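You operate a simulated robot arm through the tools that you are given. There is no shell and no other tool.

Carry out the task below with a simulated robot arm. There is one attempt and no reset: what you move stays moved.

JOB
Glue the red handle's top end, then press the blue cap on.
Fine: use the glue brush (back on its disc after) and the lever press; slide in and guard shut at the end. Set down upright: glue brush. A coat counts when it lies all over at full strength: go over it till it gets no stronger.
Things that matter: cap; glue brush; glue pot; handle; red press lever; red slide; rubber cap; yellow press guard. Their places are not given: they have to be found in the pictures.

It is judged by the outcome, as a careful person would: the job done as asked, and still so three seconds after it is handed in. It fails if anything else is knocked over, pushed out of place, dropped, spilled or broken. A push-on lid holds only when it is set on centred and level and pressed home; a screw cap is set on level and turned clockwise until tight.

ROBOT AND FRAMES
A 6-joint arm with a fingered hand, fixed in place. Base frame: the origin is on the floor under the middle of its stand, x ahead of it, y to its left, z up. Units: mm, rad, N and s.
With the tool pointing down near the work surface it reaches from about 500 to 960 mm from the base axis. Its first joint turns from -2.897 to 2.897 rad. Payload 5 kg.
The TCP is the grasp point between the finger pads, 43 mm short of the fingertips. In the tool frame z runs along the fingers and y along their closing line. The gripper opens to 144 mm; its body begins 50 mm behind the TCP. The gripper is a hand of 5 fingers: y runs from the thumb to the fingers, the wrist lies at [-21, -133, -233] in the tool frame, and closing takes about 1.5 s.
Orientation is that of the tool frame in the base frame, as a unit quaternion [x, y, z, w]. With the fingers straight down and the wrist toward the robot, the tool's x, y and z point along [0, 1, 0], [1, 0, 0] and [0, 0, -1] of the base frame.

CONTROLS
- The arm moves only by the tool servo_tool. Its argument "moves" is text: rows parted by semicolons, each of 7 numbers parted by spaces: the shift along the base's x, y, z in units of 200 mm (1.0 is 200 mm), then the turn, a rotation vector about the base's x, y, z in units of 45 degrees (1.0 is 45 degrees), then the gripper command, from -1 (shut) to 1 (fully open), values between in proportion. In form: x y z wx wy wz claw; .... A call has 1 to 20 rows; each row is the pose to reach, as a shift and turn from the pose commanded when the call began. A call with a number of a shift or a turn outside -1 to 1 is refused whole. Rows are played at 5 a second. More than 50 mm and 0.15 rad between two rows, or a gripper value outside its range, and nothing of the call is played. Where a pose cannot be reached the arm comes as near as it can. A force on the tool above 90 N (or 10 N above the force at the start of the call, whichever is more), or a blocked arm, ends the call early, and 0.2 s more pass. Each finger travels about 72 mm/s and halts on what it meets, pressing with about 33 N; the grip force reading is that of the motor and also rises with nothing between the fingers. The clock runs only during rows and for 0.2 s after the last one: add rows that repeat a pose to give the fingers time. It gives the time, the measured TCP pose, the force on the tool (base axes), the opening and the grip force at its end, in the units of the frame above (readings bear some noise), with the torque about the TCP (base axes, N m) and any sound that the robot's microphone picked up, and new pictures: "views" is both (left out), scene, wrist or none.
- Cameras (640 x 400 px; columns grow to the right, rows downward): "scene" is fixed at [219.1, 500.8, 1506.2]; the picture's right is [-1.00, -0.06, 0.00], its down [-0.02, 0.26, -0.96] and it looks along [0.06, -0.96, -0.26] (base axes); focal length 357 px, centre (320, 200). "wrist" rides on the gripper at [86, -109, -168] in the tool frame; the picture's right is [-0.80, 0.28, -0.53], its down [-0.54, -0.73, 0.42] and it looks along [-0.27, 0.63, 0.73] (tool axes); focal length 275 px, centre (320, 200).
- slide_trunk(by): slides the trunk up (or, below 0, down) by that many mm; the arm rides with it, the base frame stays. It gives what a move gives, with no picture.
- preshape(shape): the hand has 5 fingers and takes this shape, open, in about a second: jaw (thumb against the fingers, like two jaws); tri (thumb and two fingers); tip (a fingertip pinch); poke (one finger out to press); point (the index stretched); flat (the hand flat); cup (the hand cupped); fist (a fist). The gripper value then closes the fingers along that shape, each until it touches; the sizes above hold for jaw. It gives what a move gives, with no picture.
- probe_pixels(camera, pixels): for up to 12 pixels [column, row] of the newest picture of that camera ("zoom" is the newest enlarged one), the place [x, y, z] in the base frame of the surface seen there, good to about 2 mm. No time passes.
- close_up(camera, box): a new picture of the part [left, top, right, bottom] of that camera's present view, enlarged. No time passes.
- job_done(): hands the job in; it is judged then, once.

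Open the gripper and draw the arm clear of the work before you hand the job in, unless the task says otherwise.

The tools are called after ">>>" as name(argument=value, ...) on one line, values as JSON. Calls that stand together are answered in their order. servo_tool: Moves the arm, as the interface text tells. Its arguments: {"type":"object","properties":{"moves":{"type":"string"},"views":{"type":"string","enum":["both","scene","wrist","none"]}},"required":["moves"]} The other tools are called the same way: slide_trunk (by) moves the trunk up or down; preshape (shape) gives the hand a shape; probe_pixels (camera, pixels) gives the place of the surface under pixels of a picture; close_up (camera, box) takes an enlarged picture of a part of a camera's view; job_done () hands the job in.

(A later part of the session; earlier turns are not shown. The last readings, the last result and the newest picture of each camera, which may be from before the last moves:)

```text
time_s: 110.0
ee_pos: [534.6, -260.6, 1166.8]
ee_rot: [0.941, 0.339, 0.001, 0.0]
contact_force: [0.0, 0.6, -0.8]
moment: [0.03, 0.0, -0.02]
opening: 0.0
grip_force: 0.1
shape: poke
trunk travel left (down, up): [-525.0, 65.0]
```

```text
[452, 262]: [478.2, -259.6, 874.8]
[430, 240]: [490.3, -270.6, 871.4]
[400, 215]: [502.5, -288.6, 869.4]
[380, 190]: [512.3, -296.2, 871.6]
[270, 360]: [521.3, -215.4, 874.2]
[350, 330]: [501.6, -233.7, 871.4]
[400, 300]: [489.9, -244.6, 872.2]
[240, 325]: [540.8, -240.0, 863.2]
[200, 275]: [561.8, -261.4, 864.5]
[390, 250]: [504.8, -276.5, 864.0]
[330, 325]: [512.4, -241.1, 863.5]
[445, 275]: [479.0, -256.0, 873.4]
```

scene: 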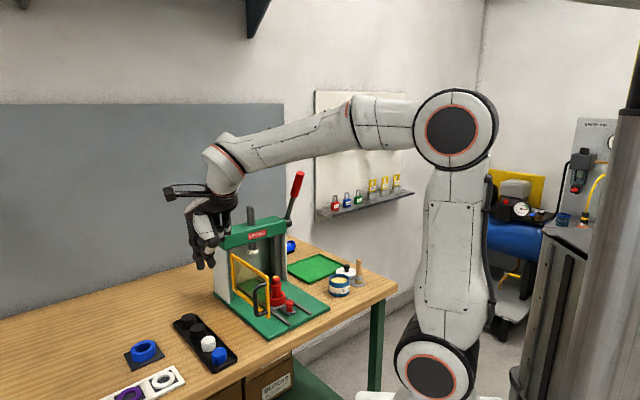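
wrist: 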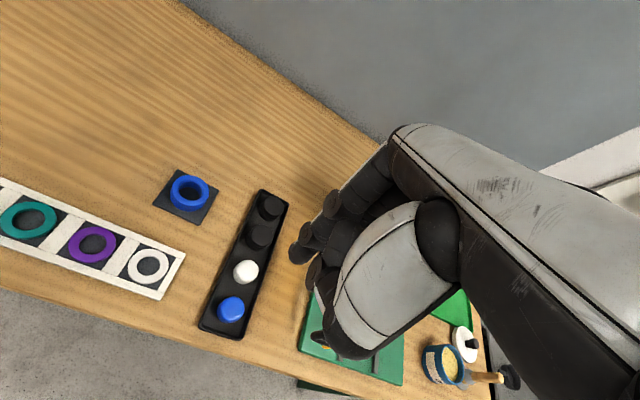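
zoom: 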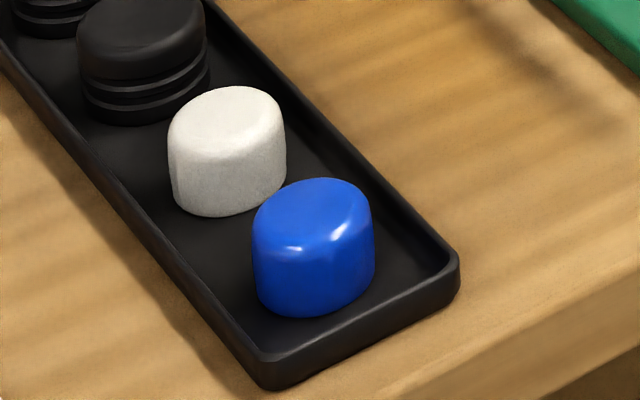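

The rim top is z≈873.5 and the side gaps are too narrow for fingers, so the tips must stay just above the rim. I switch to tri here in the air at ~40 mm opening and measure fingertip heights.

>>> preshape(shape="tri")

>>> servo_tool(moves="0 0 0 0 0 0.15 0.6; 0 0 0 0 0 0.3 0.3; 0 0 0 0 0 0.45 0; 0 0 0 0 0 0.6 -0.2; 0 0 0 0 0 0.75 -0.35; 0 0 0 0 0 0.9 -0.44; 0 0 0 0 0 1 -0.44; 0 0 0 0 0 1 -0.44", views="both")

>>> close_up(camera="scene", box=[170, 200, 250, 290])

```text
time_s: 110.9
ee_pos: [536.2, -260.9, 1165.4]
ee_rot: [0.941, 0.339, 0.0, 0.001]
contact_force: [0.5, 0.1, -0.2]
moment: [0.01, 0.01, -0.01]
opening: 144.1
grip_force: 0.0
shape: tri
trunk travel left (down, up): [-525.0, 65.0]
```

```text
time_s: 112.7
ee_pos: [536.7, -260.2, 1165.1]
ee_rot: [0.739, 0.673, -0.001, 0.001]
contact_force: [-0.1, -0.7, -0.4]
moment: [-0.01, 0.03, 0.03]
opening: 40.6
grip_force: 0.0
shape: tri
trunk travel left (down, up): [-525.0, 65.0]
```

scene: 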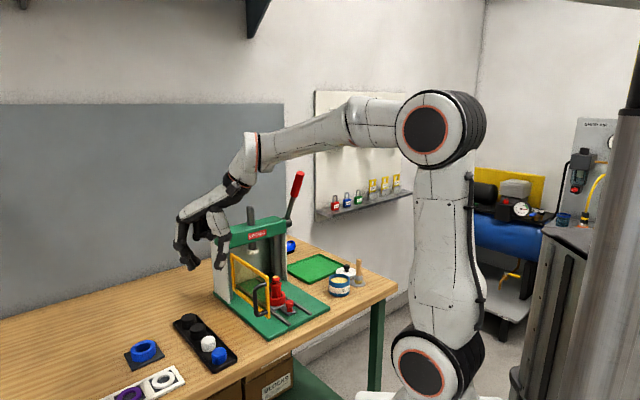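
wrist: 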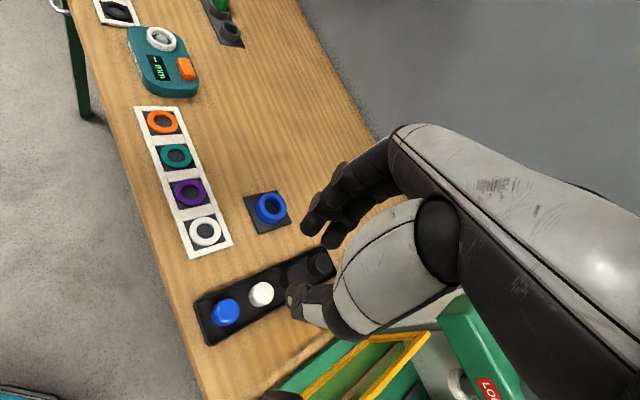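

```text
4.44 times, centred on (210, 245) of scene
```

zoom: 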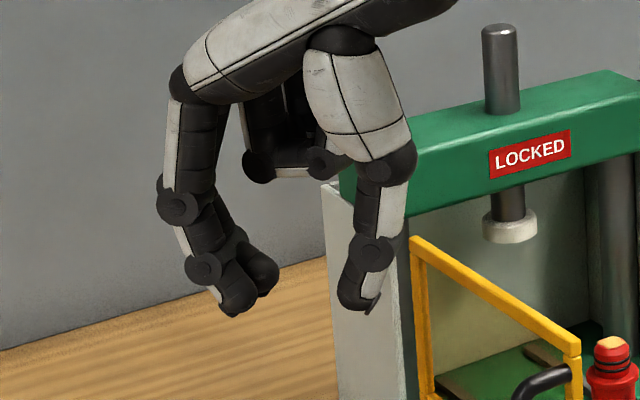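

This side view is very clear: thumb and index tips end at about the same height. I probe the tips.

>>> probe_pixels(camera="zoom", pixels=[[233, 313], [262, 293], [358, 307], [375, 305], [345, 295], [258, 275], [265, 285], [275, 270], [300, 165], [255, 180]])

```text
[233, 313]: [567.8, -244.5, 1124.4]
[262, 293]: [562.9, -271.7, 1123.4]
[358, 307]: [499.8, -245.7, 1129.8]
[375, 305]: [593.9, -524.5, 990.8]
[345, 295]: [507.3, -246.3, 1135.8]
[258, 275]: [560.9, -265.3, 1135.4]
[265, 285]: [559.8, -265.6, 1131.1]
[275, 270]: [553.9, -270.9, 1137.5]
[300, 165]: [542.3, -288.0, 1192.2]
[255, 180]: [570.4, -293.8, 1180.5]
```

Fingers end 41 mm and thumb 37 mm below the TCP, with the pinch centre at tool (-3,-2). I turn to yaw ≈+8° (clear of the white cap), open to 54 mm, align over the blue cap and descend part way.

>>> servo_tool(moves="-0.02 0 0 0 0 0.15 -0.35; -0.047 0.007 -0.1 0 0 0.298 -0.25; -0.047 0.007 -0.3 0 0 0.298 -0.25; -0.047 0.007 -0.5 0 0 0.298 -0.25; -0.047 0.007 -0.7 0 0 0.298 -0.25; -0.047 0.007 -0.9 0 0 0.298 -0.25; -0.047 0.007 -1 0 0 0.298 -0.25; -0.047 0.007 -1 0 0 0.298 -0.25", views="both")

>>> close_up(camera="scene", box=[170, 280, 260, 380])

>>> close_up(camera="wrist", box=[220, 180, 380, 360])

```text
time_s: 114.5
ee_pos: [526.3, -258.2, 964.9]
ee_rot: [0.656, 0.754, 0.001, 0.0]
contact_force: [-0.8, 0.2, 0.2]
moment: [-0.03, -0.02, 0.0]
opening: 53.8
grip_force: 0.0
shape: tri
trunk travel left (down, up): [-525.0, 65.0]
```

scene: 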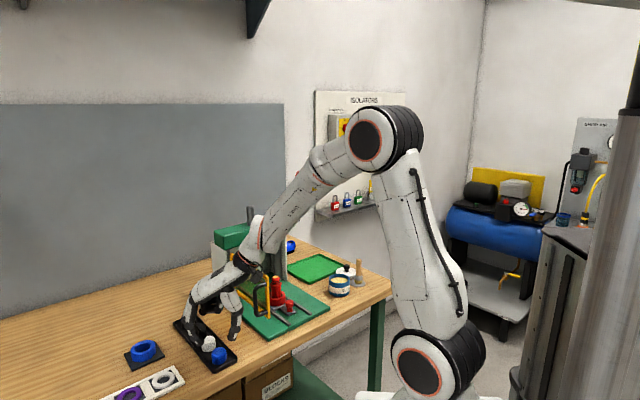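
wrist: 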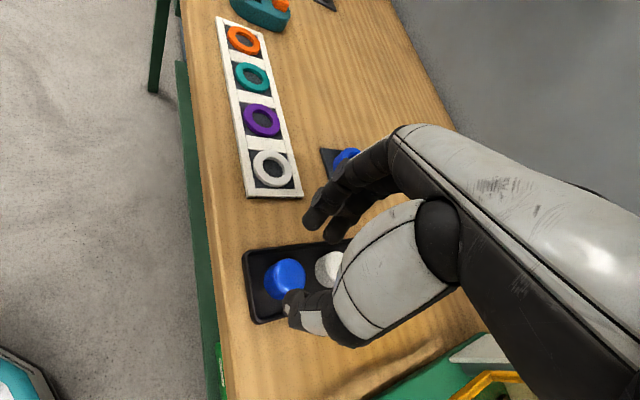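

```text
4.00 times, centred on (215, 330) of scene
```

zoom: 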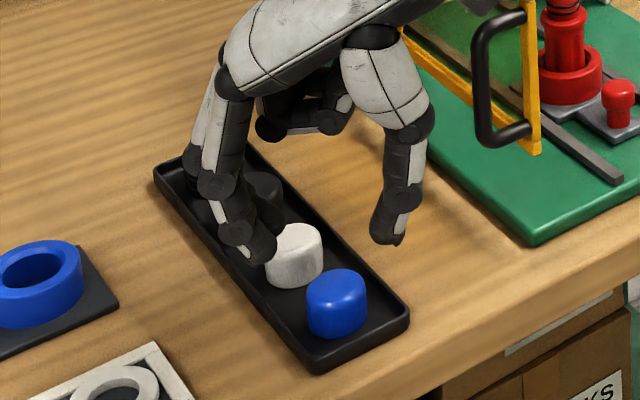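

```text
2.22 times, centred on (300, 270) of wrist
```

zoom: 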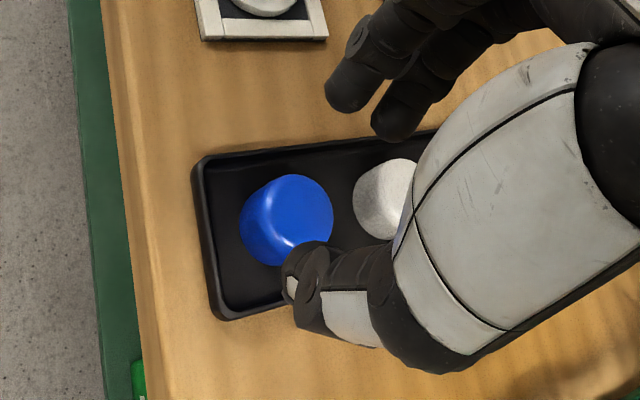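

The hand straddles the cap with the white cap clear. I lower to TCP z≈916 so the tips stay just above the tray rim.

>>> servo_tool(moves="-0.005 0 -0.1 0 0 0 -0.25; -0.005 0 -0.18 0 0 0 -0.25; -0.005 0 -0.245 0 0 0 -0.25; -0.005 0 -0.245 0 0 0 -0.25", views="both")

>>> close_up(camera="scene", box=[180, 310, 250, 380])

>>> close_up(camera="wrist", box=[220, 180, 380, 360])

```text
time_s: 115.5
ee_pos: [525.1, -258.9, 917.4]
ee_rot: [0.656, 0.755, 0.0, 0.0]
contact_force: [0.2, 0.7, 10.6]
moment: [-0.1, 0.46, -0.04]
opening: 54.4
grip_force: 0.0
shape: tri
trunk travel left (down, up): [-525.0, 65.0]
```

scene: 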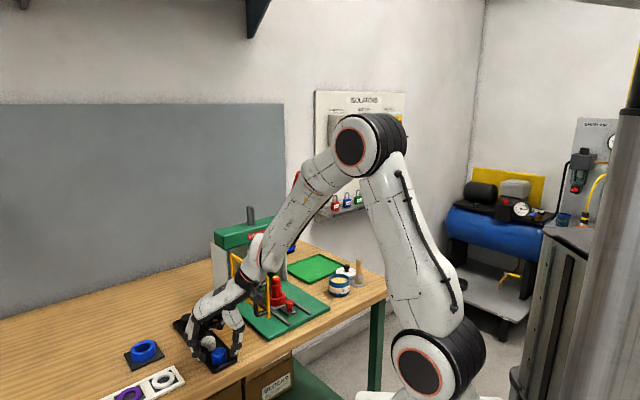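
wrist: 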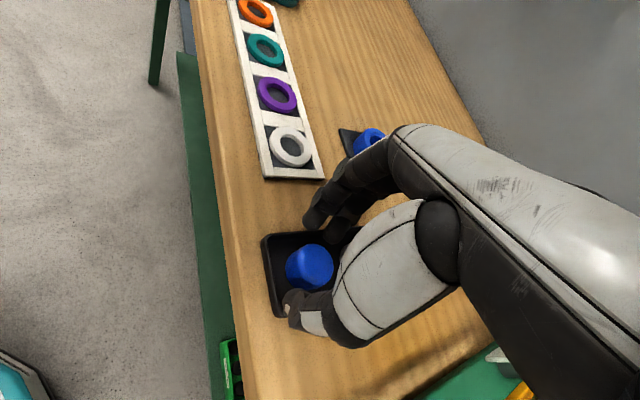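

```text
5.71 times, centred on (215, 345) of scene
```

zoom: 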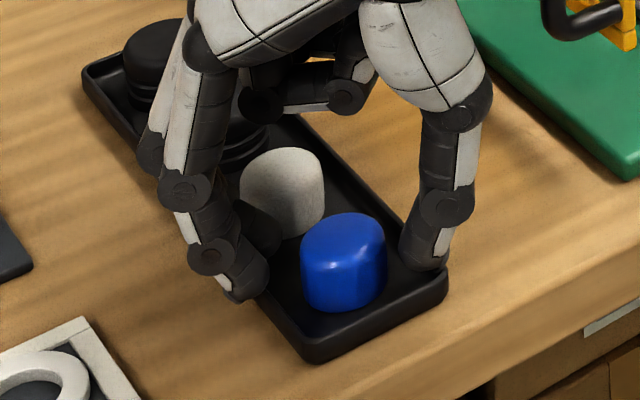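

```text
2.22 times, centred on (300, 270) of wrist
```

zoom: 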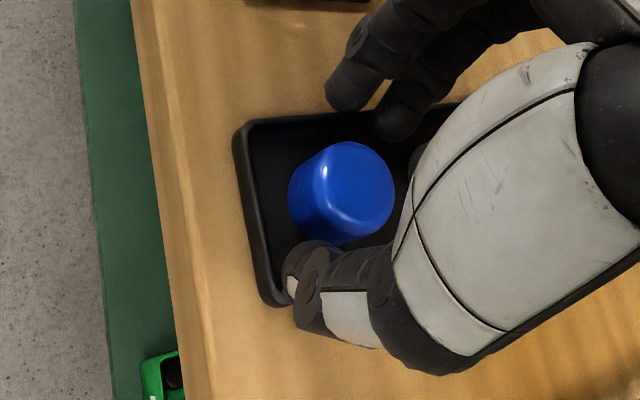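

A 10.6 N upward force with its moment says the thumb tip is resting on the tray rim. I raise 3 mm and then close slowly.

>>> servo_tool(moves="0 0 0.015 0 0 0 -0.25; 0 0 0.015 0 0 0 -0.25", views="none")

>>> servo_tool(moves="0 0 0 0 0 0 -0.3; 0 0 0 0 0 0 -0.36; 0 0 0 0 0 0 -0.42; 0 0 0 0 0 0 -0.48; 0 0 0 0 0 0 -0.48", views="both")

>>> close_up(camera="scene", box=[180, 310, 250, 380])

>>> close_up(camera="wrist", box=[240, 200, 380, 340])

```text
time_s: 116.1
ee_pos: [524.4, -258.4, 918.0]
ee_rot: [0.656, 0.755, 0.0, 0.0]
contact_force: [0.4, -0.5, 0.0]
moment: [-0.01, -0.03, -0.01]
opening: 53.9
grip_force: 0.0
shape: tri
trunk travel left (down, up): [-525.0, 65.0]
```

```text
time_s: 117.3
ee_pos: [524.9, -257.9, 918.9]
ee_rot: [0.656, 0.755, 0.0, -0.001]
contact_force: [-0.5, 0.3, 0.1]
moment: [0.01, -0.01, 0.02]
opening: 37.8
grip_force: 0.1
shape: tri
trunk travel left (down, up): [-525.0, 65.0]
```

scene: 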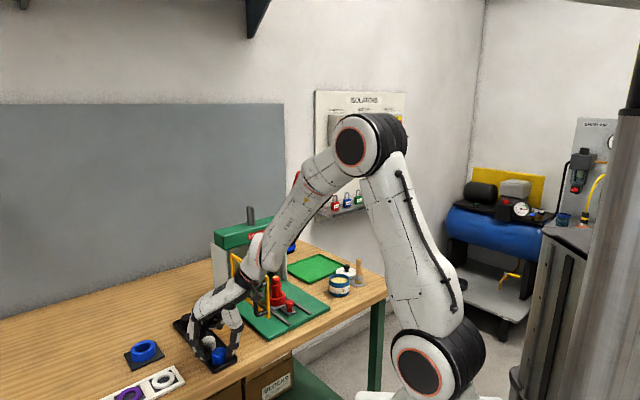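
wrist: 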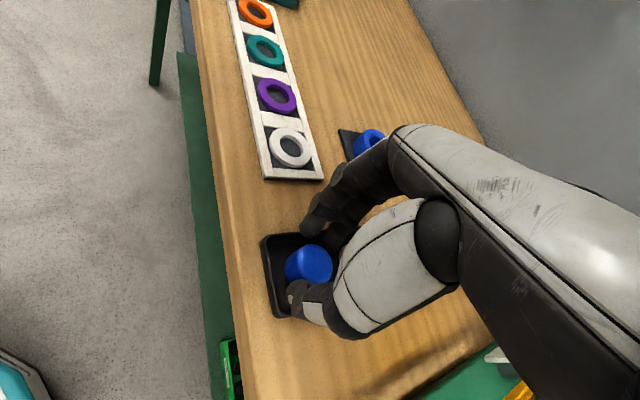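

```text
5.71 times, centred on (215, 345) of scene
```

zoom: 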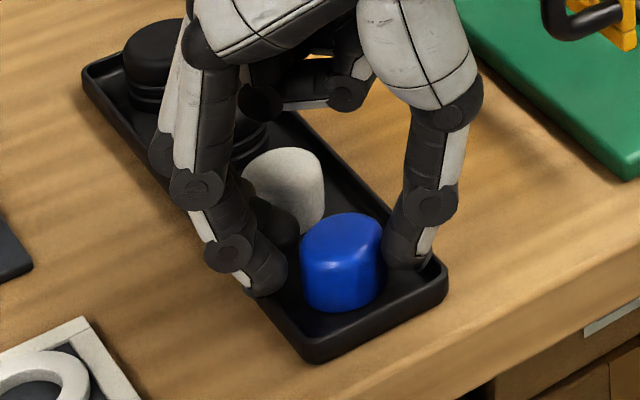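

```text
2.86 times, centred on (310, 270) of wrist
```

zoom: 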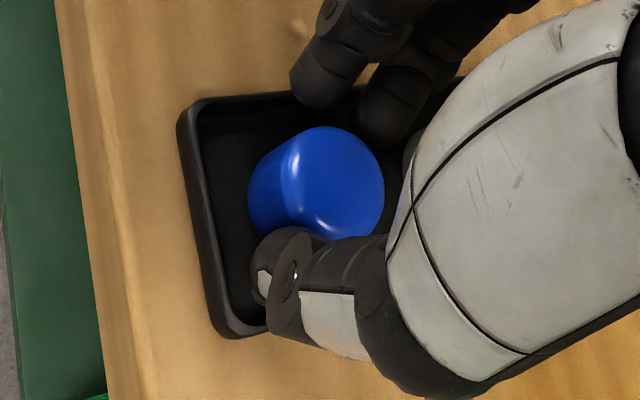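

Thumb, index and middle stand evenly around the cap. I close to a full grip.

>>> servo_tool(moves="0 0 0 0 0 0 -0.52; 0 0 0 0 0 0 -0.56; 0 0 0 0 0 0 -0.6; 0 0 0 0 0 0 -0.65; 0 0 0 0 0 0 -0.75; 0 0 0 0 0 0 -0.9; 0 0 0 0 0 0 -1; 0 0 0 0 0 0 -1", views="both")

>>> close_up(camera="scene", box=[180, 310, 250, 380])

>>> close_up(camera="wrist", box=[240, 200, 380, 340])

```text
time_s: 119.1
ee_pos: [526.0, -258.0, 919.5]
ee_rot: [0.656, 0.754, 0.0, 0.001]
contact_force: [0.1, 0.2, 0.4]
moment: [-0.03, 0.01, 0.0]
opening: 27.0
grip_force: 33.9
shape: tri
trunk travel left (down, up): [-525.0, 65.0]
```

scene: 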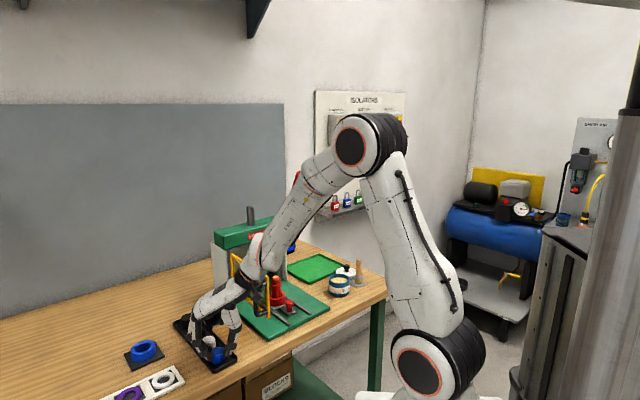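
wrist: 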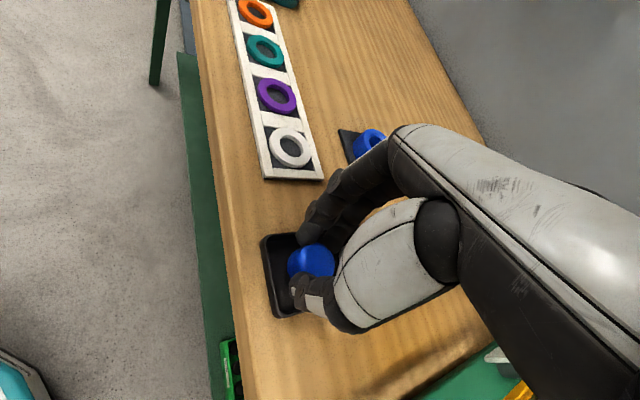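

```text
5.71 times, centred on (215, 345) of scene
```

zoom: 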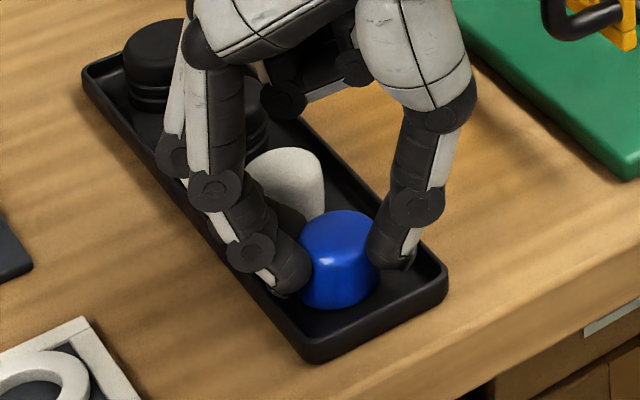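

```text
2.86 times, centred on (310, 270) of wrist
```

zoom: 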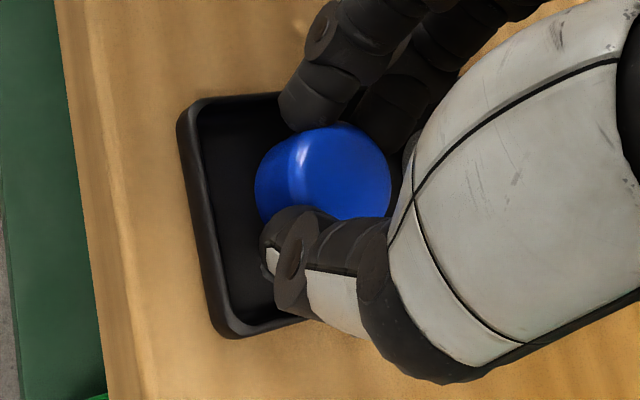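

The cap is held (33.9 N, opening 27). I lift 15 mm and look at whether it came along and stays level.

>>> servo_tool(moves="0 0 0.02 0 0 0 -1; 0 0 0.05 0 0 0 -1; 0 0 0.1 0 0 0 -1; 0 0 0.2 0 0 0 -1; 0 0 0.2 0 0 0 -1", views="both")

>>> close_up(camera="scene", box=[185, 305, 245, 365])

>>> close_up(camera="wrist", box=[250, 200, 370, 330])

```text
time_s: 120.3
ee_pos: [524.5, -258.3, 959.4]
ee_rot: [0.656, 0.755, 0.0, 0.0]
contact_force: [-0.7, 0.5, 0.8]
moment: [0.0, -0.01, 0.0]
opening: 26.8
grip_force: 33.0
shape: tri
trunk travel left (down, up): [-525.0, 65.0]
```

scene: 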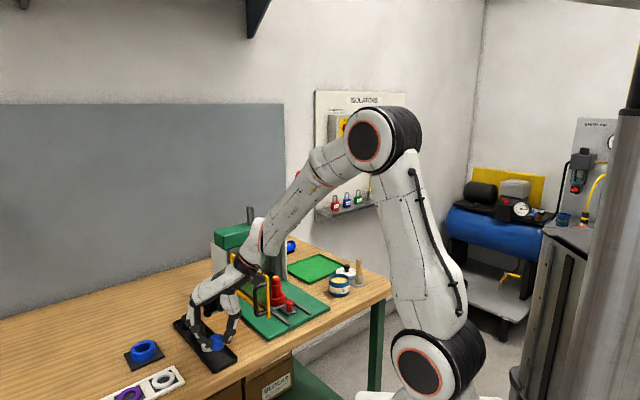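
wrist: 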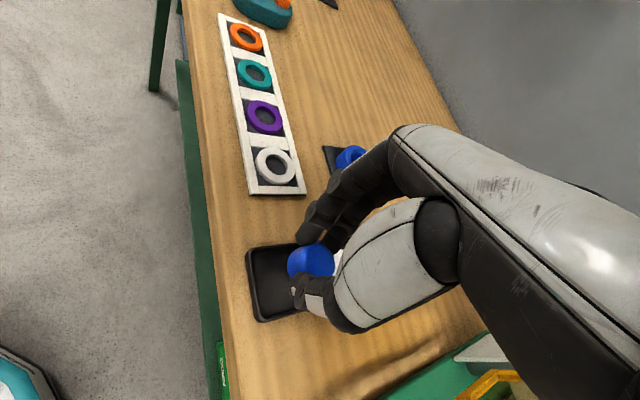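

```text
6.67 times, centred on (215, 335) of scene
```

zoom: 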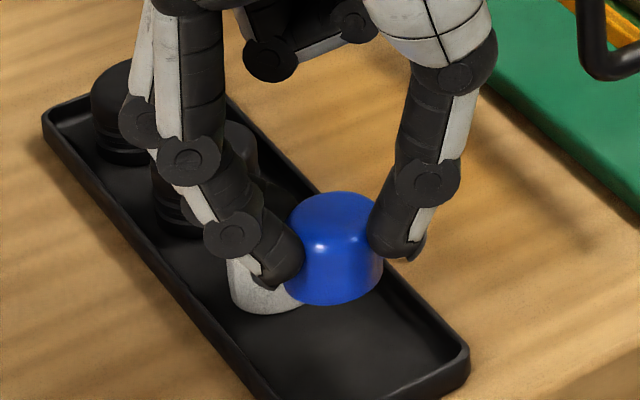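

```text
3.08 times, centred on (310, 265) of wrist
```

zoom: 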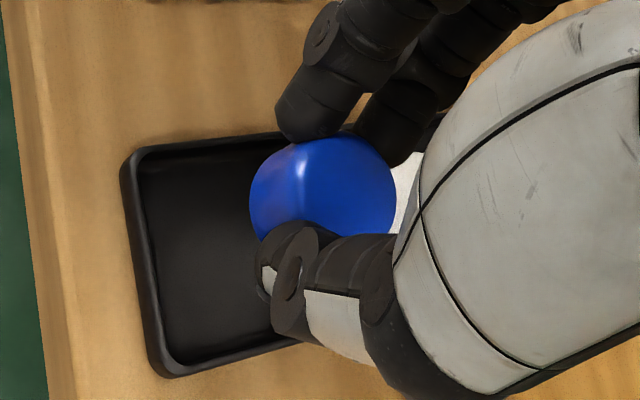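

The cap lifted cleanly and looks upright (the lean matches perspective). I probe its top and sides for level and centre.

>>> probe_pixels(camera="zoom", pixels=[[320, 185], [290, 175], [350, 175], [320, 155], [330, 210], [370, 190], [262, 200], [280, 225], [300, 195], [340, 150]])

>>> close_up(camera="scene", box=[200, 315, 235, 355])

>>> probe_pixels(camera="zoom", pixels=[[320, 180], [280, 190], [360, 180], [320, 160], [320, 205], [330, 270], [300, 290], [345, 320], [280, 320], [385, 280], [320, 330], [255, 280]])

```text
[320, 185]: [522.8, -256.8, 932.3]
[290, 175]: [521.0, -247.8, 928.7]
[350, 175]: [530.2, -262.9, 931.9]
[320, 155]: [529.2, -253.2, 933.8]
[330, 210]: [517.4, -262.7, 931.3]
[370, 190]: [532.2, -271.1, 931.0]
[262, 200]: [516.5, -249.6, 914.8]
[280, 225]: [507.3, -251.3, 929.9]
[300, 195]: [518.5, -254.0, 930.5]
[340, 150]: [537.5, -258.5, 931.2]
```

```text
10.00 times, centred on (218, 335) of scene
```

zoom: 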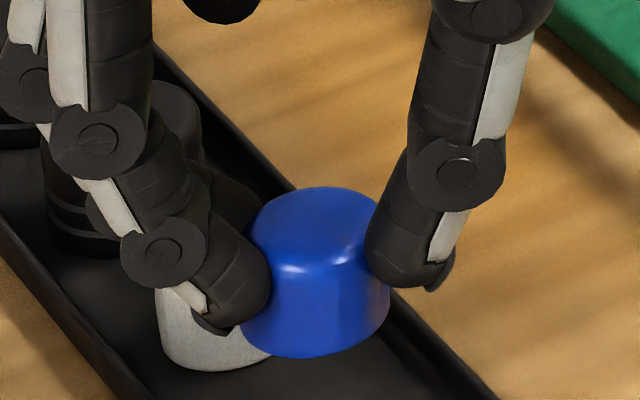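

```text
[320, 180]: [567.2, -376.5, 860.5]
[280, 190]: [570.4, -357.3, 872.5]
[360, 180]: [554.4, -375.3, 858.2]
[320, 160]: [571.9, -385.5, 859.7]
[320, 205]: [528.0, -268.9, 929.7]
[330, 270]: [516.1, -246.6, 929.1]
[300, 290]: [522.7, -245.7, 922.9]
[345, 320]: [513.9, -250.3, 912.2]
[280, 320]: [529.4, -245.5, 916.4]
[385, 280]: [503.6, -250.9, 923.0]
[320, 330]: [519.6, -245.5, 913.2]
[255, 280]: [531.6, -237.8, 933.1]
```

The cap is level (top z ≈ 932 everywhere). I raise it to clear the guard top, turning the hand to yaw ≈ -15° so the scene camera keeps a clear view of the cap.

>>> servo_tool(moves="0 0 0.2 0 0 0 -1; 0 0 0.4 0 0 -0.1 -1; 0 0 0.6 0 0 -0.2 -1; 0 0 0.8 0 0 -0.32 -1; 0 0 0.95 0 0 -0.44 -1; 0 0 0.95 0 0 -0.53 -1; 0 0 0.95 0 0 -0.53 -1", views="scene")

>>> servo_tool(moves="-0.08 -0.2 0 0 0 0 -1; -0.16 -0.4 0 0 0 0 -1; -0.24 -0.6 0 0 0 0 -1; -0.32 -0.8 0 0 0 0 -1; -0.4 -0.98 0 0 0 0 -1; -0.4 -0.98 0 0 0 0 -1", views="both")

>>> close_up(camera="scene", box=[220, 180, 320, 310])

```text
time_s: 121.9
ee_pos: [524.6, -258.1, 1150.7]
ee_rot: [0.798, 0.603, 0.0, 0.0]
contact_force: [0.0, 0.7, -0.4]
moment: [0.0, -0.01, 0.0]
opening: 26.9
grip_force: 33.0
shape: tri
trunk travel left (down, up): [-525.0, 65.0]
```

scene: 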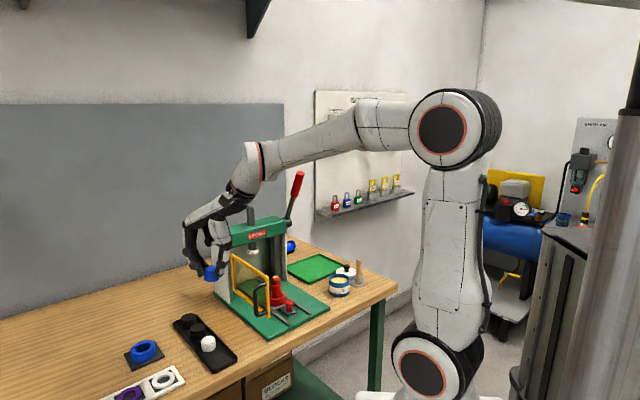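

```text
time_s: 123.3
ee_pos: [444.7, -454.7, 1151.2]
ee_rot: [0.798, 0.603, 0.0, 0.001]
contact_force: [0.2, -0.2, -0.5]
moment: [0.0, -0.03, -0.01]
opening: 26.7
grip_force: 33.2
shape: tri
trunk travel left (down, up): [-525.0, 65.0]
```

scene: 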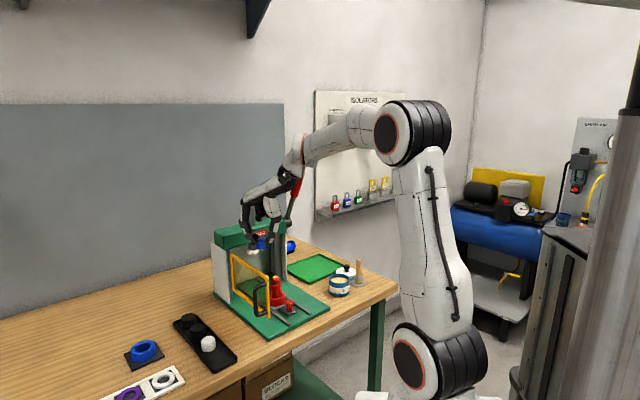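
wrist: 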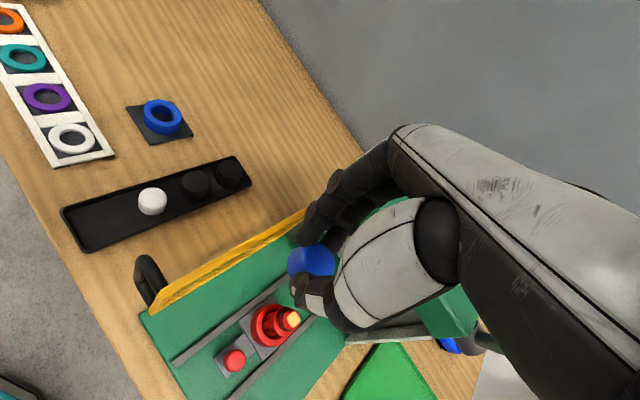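

```text
3.08 times, centred on (270, 245) of scene
```

zoom: 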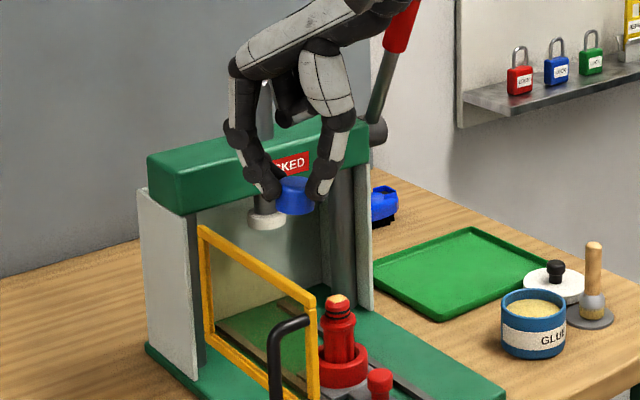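

Now over the guard. I re-measure the spigot axis (scene around (275,275)) and the cap in the hand.

>>> close_up(camera="scene", box=[260, 265, 290, 300])

>>> probe_pixels(camera="zoom", pixels=[[275, 130], [252, 140], [300, 140], [245, 165], [308, 165], [276, 165], [276, 185], [247, 190], [308, 190], [276, 205], [276, 118], [276, 225]])

>>> close_up(camera="wrist", box=[250, 285, 320, 355])

```text
11.43 times, centred on (275, 282) of scene
```

zoom: 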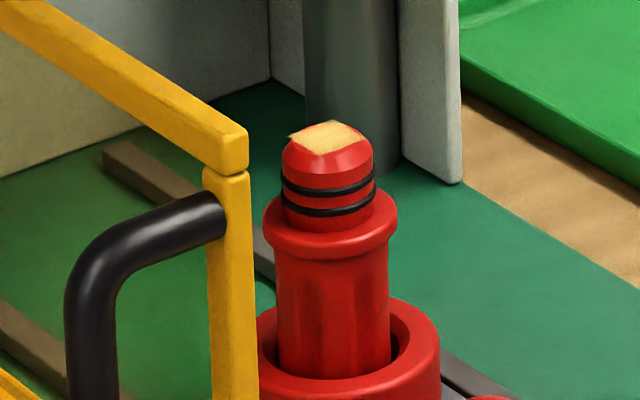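

```text
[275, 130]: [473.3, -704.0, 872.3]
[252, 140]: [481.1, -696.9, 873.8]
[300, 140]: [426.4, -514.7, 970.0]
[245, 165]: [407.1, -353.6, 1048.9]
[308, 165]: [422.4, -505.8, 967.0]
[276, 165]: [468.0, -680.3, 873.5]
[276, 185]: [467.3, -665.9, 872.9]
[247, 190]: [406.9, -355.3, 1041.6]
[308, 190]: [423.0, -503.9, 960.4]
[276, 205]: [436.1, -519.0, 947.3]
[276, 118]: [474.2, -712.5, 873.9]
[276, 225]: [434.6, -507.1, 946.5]
```

```text
5.71 times, centred on (285, 320) of wrist
```

zoom: 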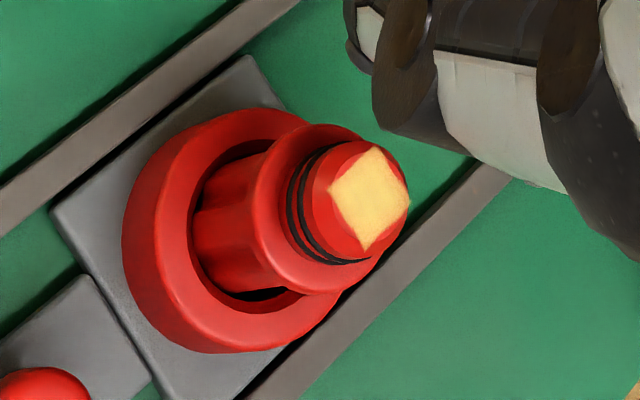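

The glue patch is bright and complete. I probe the spigot again with the right pixels (its centre is at zoom col 328).

>>> probe_pixels(camera="zoom", pixels=[[375, 195], [340, 160], [405, 190], [370, 150], [365, 240], [395, 160], [325, 200], [350, 260], [290, 190], [130, 240], [230, 350], [30, 385]])

>>> close_up(camera="scene", box=[265, 268, 287, 294])

```text
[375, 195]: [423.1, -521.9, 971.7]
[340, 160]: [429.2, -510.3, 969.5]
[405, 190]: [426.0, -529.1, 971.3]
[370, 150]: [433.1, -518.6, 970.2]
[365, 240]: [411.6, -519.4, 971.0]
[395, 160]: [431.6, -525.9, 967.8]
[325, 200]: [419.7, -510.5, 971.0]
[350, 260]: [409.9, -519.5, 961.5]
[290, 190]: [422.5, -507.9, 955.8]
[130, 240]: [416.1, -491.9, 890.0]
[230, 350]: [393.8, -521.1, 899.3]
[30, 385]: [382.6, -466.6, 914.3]
```

```text
15.38 times, centred on (276, 281) of scene
```

zoom: 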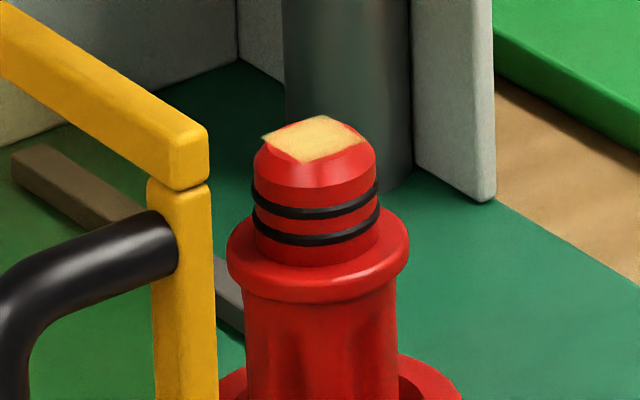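

>>> probe_pixels(camera="zoom", pixels=[[260, 180], [372, 175], [316, 190], [316, 200], [316, 225], [316, 170], [316, 120], [260, 225], [374, 220], [230, 255], [405, 240], [316, 285]])

>>> close_up(camera="scene", box=[250, 225, 280, 255])

```text
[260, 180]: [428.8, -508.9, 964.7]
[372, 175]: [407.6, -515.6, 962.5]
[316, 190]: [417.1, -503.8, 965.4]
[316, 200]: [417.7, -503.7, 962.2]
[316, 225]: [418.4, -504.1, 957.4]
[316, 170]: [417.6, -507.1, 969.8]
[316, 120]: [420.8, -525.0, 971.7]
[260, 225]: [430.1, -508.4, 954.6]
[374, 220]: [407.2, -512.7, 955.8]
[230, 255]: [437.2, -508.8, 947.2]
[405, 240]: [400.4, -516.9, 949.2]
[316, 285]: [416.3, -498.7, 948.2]
```

```text
13.33 times, centred on (265, 240) of scene
```

zoom: 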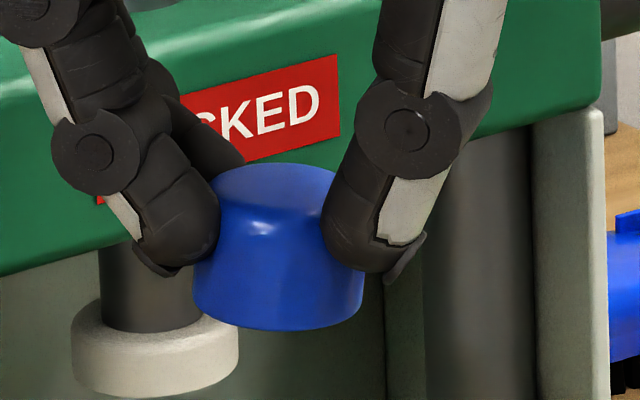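

The cap's silhouette is about 38 mm wide. I probe the cap's lower edge points to find its centre relative to the TCP.

>>> probe_pixels(camera="zoom", pixels=[[198, 290], [360, 285], [278, 300], [278, 320], [240, 310], [320, 310], [278, 250], [278, 190], [278, 170], [240, 200], [310, 190]])

>>> close_up(camera="wrist", box=[270, 220, 350, 320])

>>> probe_pixels(camera="zoom", pixels=[[320, 165], [230, 190], [250, 140], [300, 120], [350, 120], [380, 180], [330, 200], [240, 220], [280, 215], [340, 150]])

```text
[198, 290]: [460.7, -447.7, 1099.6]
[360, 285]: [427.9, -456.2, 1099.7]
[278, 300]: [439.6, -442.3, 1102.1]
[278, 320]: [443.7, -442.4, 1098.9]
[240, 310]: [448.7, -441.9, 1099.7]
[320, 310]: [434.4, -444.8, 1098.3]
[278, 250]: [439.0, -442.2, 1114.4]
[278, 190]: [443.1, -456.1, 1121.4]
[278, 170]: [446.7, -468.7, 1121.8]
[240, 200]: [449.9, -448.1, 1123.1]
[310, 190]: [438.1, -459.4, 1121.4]
```

```text
4.00 times, centred on (310, 270) of wrist
```

zoom: 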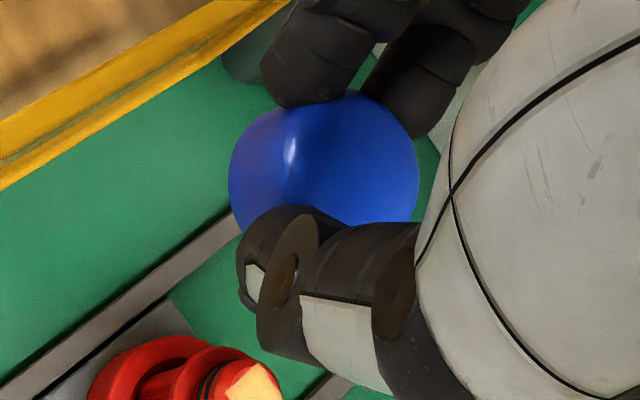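

```text
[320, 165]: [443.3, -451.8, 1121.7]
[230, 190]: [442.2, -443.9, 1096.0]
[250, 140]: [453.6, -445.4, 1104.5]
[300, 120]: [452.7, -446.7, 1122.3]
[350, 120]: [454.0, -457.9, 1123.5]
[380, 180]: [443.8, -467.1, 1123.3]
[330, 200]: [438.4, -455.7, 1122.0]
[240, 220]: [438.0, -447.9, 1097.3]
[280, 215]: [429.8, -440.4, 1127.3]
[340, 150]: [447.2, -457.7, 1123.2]
```

Flange of the handle has nearly the cap's radius, so I align cap edges to flange edges: cap must shift by (-25.7,-56.3). I go there and descend to about 14 mm above the spigot top.

>>> servo_tool(moves="-0.06 -0.14 0 0 0 0 -1; -0.128 -0.281 0 0 0 0 -1; -0.128 -0.281 -0.2 0 0 0 -1; -0.128 -0.281 -0.4 0 0 0 -1; -0.128 -0.281 -0.55 0 0 0 -1; -0.128 -0.281 -0.55 0 0 0 -1", views="both")

>>> close_up(camera="scene", box=[260, 255, 295, 295])

>>> close_up(camera="wrist", box=[250, 220, 350, 330])

```text
time_s: 124.7
ee_pos: [419.4, -511.3, 1038.3]
ee_rot: [0.799, 0.602, 0.0, 0.001]
contact_force: [-0.4, -0.6, -1.0]
moment: [0.05, -0.04, 0.0]
opening: 26.6
grip_force: 32.9
shape: tri
trunk travel left (down, up): [-525.0, 65.0]
```

scene: 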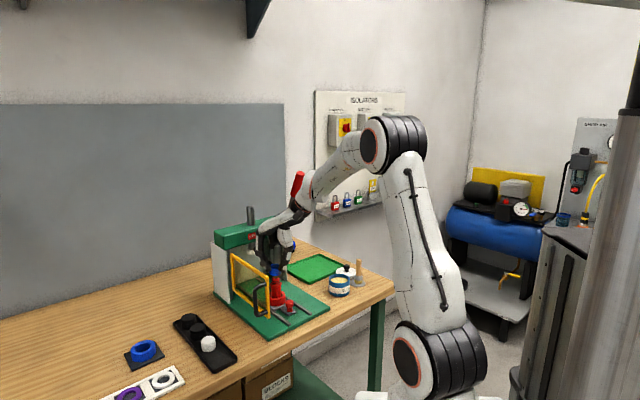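
wrist: 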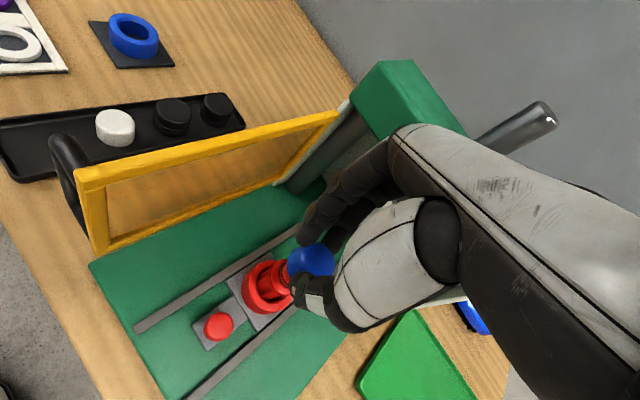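

```text
10.00 times, centred on (278, 275) of scene
```

zoom: 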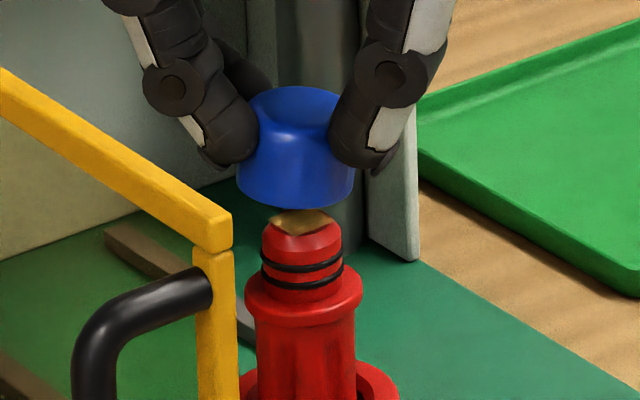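

```text
3.64 times, centred on (300, 275) of wrist
```

zoom: 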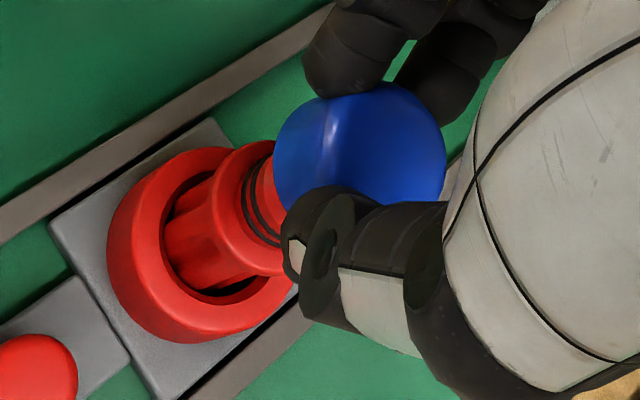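

Cap silhouette centre is col 296; perspective-corrected target ≈300, so it is ~1.3 mm too far in +x. I zoom more and probe the fronts for the y alignment.

>>> close_up(camera="scene", box=[265, 262, 287, 290])

>>> probe_pixels(camera="zoom", pixels=[[290, 130], [290, 110], [290, 80], [250, 120], [330, 125], [300, 360], [300, 350], [270, 350], [330, 350], [300, 290], [300, 270], [320, 290]])

```text
14.29 times, centred on (276, 276) of scene
```

zoom: 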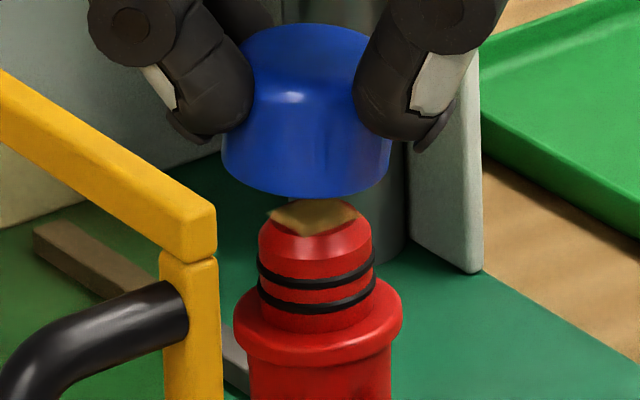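

```text
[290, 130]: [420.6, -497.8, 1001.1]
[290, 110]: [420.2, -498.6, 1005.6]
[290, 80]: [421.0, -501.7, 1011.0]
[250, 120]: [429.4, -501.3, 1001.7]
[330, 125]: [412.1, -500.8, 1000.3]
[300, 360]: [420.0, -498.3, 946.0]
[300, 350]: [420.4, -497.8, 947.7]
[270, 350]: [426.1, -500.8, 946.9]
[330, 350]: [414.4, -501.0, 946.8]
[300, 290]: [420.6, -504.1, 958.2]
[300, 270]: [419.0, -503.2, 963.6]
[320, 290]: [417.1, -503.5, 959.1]
```

y is aligned (cap front -498.2 vs flange -498.1); x needs about -1 mm. I shift -1 mm and lower 12 mm to just meet the spigot.

>>> servo_tool(moves="-0.005 0 0 0 0 0 -1; -0.005 0 -0.03 0 0 0 -1; -0.005 0 -0.055 0 0 0 -1; -0.005 0 -0.055 0 0 0 -1", views="both")

>>> close_up(camera="scene", box=[265, 262, 287, 290])

>>> probe_pixels(camera="zoom", pixels=[[300, 180], [260, 180], [345, 180], [300, 120], [300, 360], [270, 350], [340, 350], [300, 225]])

```text
time_s: 125.7
ee_pos: [419.0, -511.0, 1027.5]
ee_rot: [0.798, 0.603, 0.001, 0.001]
contact_force: [0.1, -0.3, -0.1]
moment: [0.01, 0.01, -0.01]
opening: 26.9
grip_force: 32.9
shape: tri
trunk travel left (down, up): [-525.0, 65.0]
```

scene: 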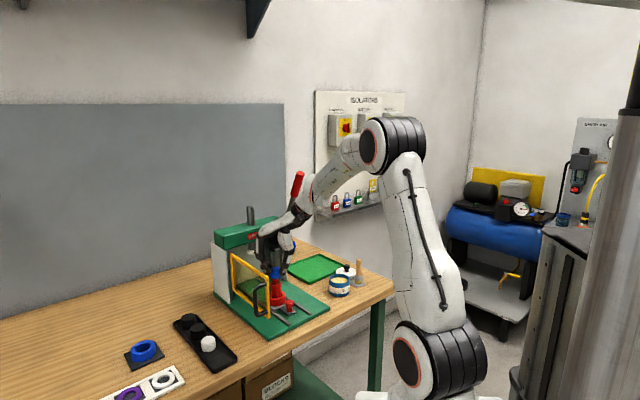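
wrist: 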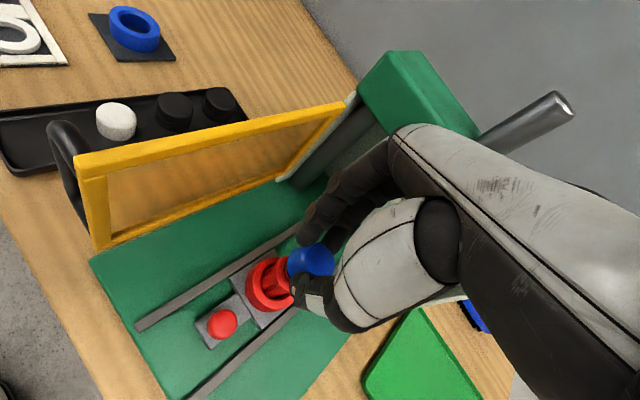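

```text
14.29 times, centred on (276, 276) of scene
```

zoom: 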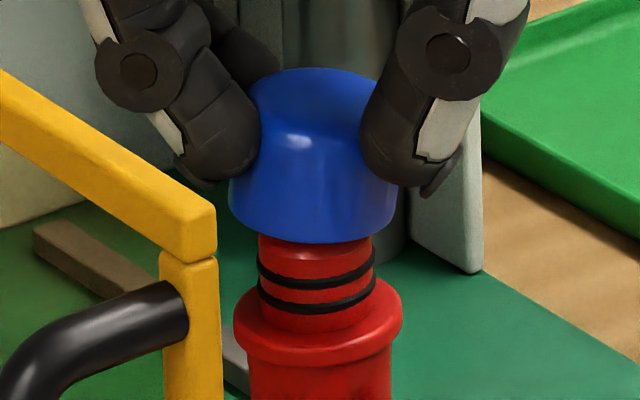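

```text
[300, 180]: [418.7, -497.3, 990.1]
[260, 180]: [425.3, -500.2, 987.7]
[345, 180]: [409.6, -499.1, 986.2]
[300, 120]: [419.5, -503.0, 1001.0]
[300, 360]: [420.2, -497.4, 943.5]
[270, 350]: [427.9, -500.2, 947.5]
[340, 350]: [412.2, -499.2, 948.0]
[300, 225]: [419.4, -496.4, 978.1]
```

Cap centre 312 vs target ≈314 (0.4 mm). I trim that and lower 5 mm more, watching the force.

>>> servo_tool(moves="-0.002 0 -0.01 0 0 0 -1; -0.002 0 -0.02 0 0 0 -1; -0.002 0 -0.025 0 0 0 -1; -0.002 0 -0.025 0 0 0 -1", views="scene")

>>> close_up(camera="scene", box=[265, 262, 287, 290])

```text
time_s: 126.7
ee_pos: [418.9, -510.7, 1023.6]
ee_rot: [0.798, 0.603, 0.0, 0.0]
contact_force: [0.0, 0.3, -0.1]
moment: [0.0, 0.02, -0.01]
opening: 26.6
grip_force: 32.7
shape: tri
trunk travel left (down, up): [-525.0, 65.0]
```

scene: 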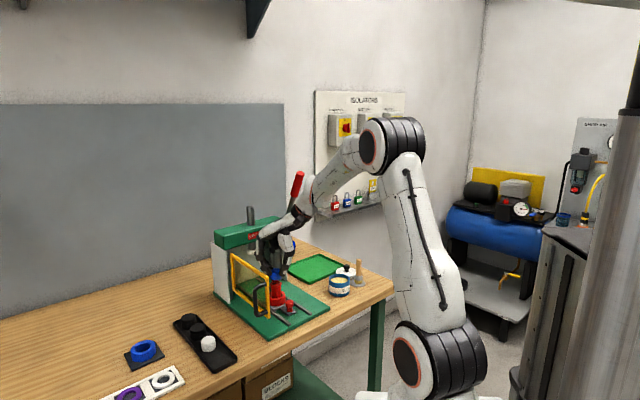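

```text
14.29 times, centred on (276, 276) of scene
```

zoom: 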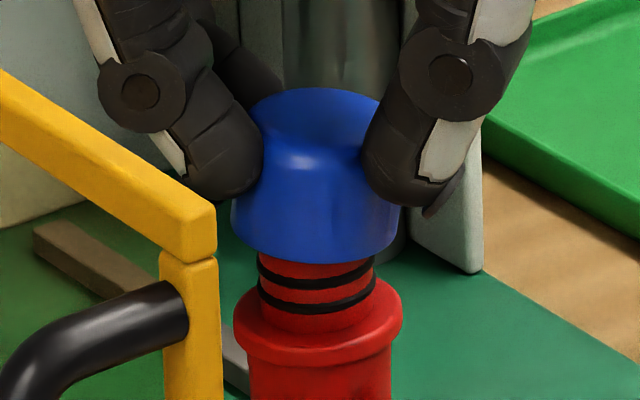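

No force and well centred (315 vs 315.1): the spigot's chamfer has entered the bore. I lower 4 mm more.

>>> servo_tool(moves="0 0 -0.01 0 0 0 -1; 0 0 -0.02 0 0 0 -1; 0 0 -0.02 0 0 0 -1", views="none")

>>> close_up(camera="scene", box=[265, 262, 287, 290])

```text
time_s: 127.5
ee_pos: [417.7, -511.5, 1018.5]
ee_rot: [0.798, 0.602, -0.001, 0.0]
contact_force: [-0.8, 0.3, 0.4]
moment: [0.02, -0.01, -0.01]
opening: 26.6
grip_force: 32.3
shape: tri
trunk travel left (down, up): [-525.0, 65.0]
```

```text
14.29 times, centred on (276, 276) of scene
```

zoom: 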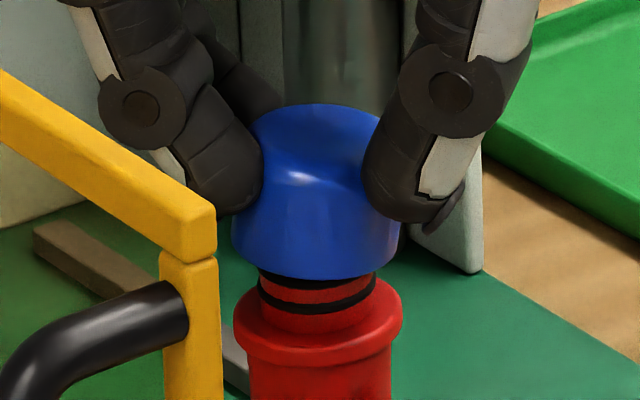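

Still no force; the cap's rim is at the first O-ring. I lower 3 mm more.

>>> servo_tool(moves="0 0 -0.0075 0 0 0 -1; 0 0 -0.015 0 0 0 -1; 0 0 -0.015 0 0 0 -1", views="none")

>>> close_up(camera="scene", box=[265, 262, 287, 290])

```text
time_s: 128.3
ee_pos: [417.9, -510.4, 1015.9]
ee_rot: [0.798, 0.602, 0.0, 0.0]
contact_force: [0.2, 0.2, 5.1]
moment: [0.0, 0.05, -0.02]
opening: 26.8
grip_force: 32.9
shape: tri
trunk travel left (down, up): [-525.0, 65.0]
```

```text
14.29 times, centred on (276, 276) of scene
```

zoom: 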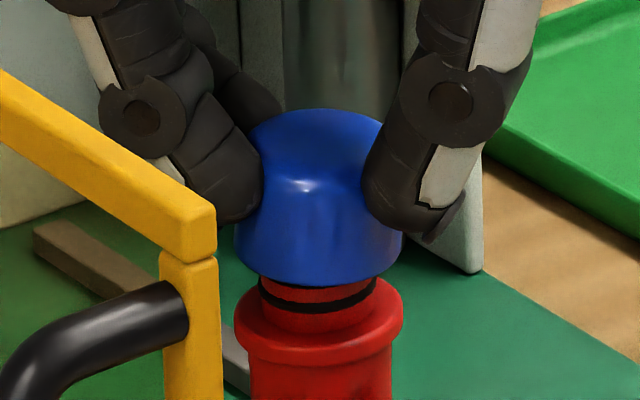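

Contact 5.1 N: the cap rests on the spigot, level and centred. I open the fingers gently.

>>> servo_tool(moves="0 0 0 0 0 0 -0.8; 0 0 0 0 0 0 -0.65; 0 0 0 0 0 0 -0.6; 0 0 0 0 0 0 -0.55; 0 0 0 0 0 0 -0.5; 0 0 0 0 0 0 -0.42; 0 0 0 0 0 0 -0.35; 0 0 0 0 0 0 -0.3; 0 0 0 0 0 0 -0.3", views="scene")

>>> close_up(camera="scene", box=[262, 255, 292, 293])

```text
time_s: 130.3
ee_pos: [418.2, -509.9, 1017.5]
ee_rot: [0.798, 0.603, 0.0, 0.0]
contact_force: [-0.6, 0.9, 1.0]
moment: [-0.01, 0.01, -0.02]
opening: 49.9
grip_force: 0.1
shape: tri
trunk travel left (down, up): [-525.0, 65.0]
```

scene: 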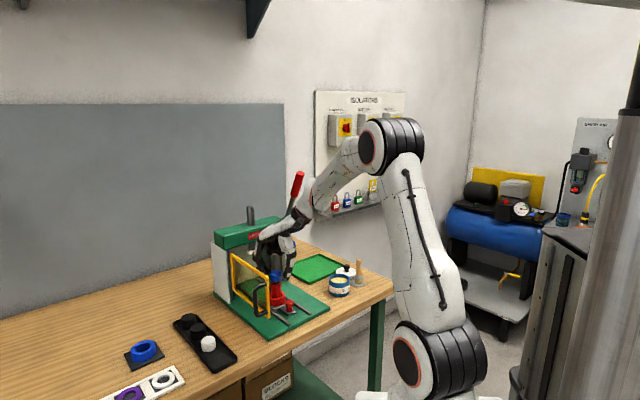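

```text
10.53 times, centred on (277, 274) of scene
```

zoom: 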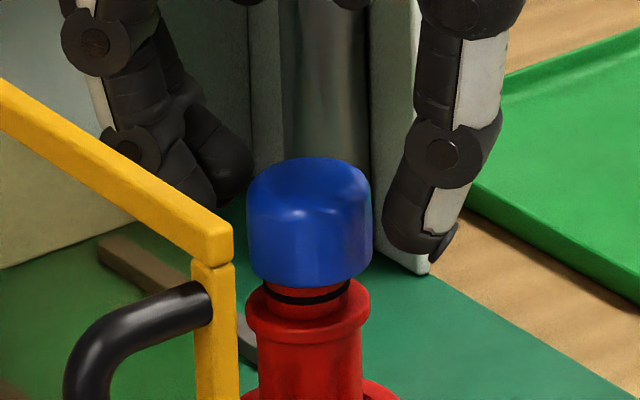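

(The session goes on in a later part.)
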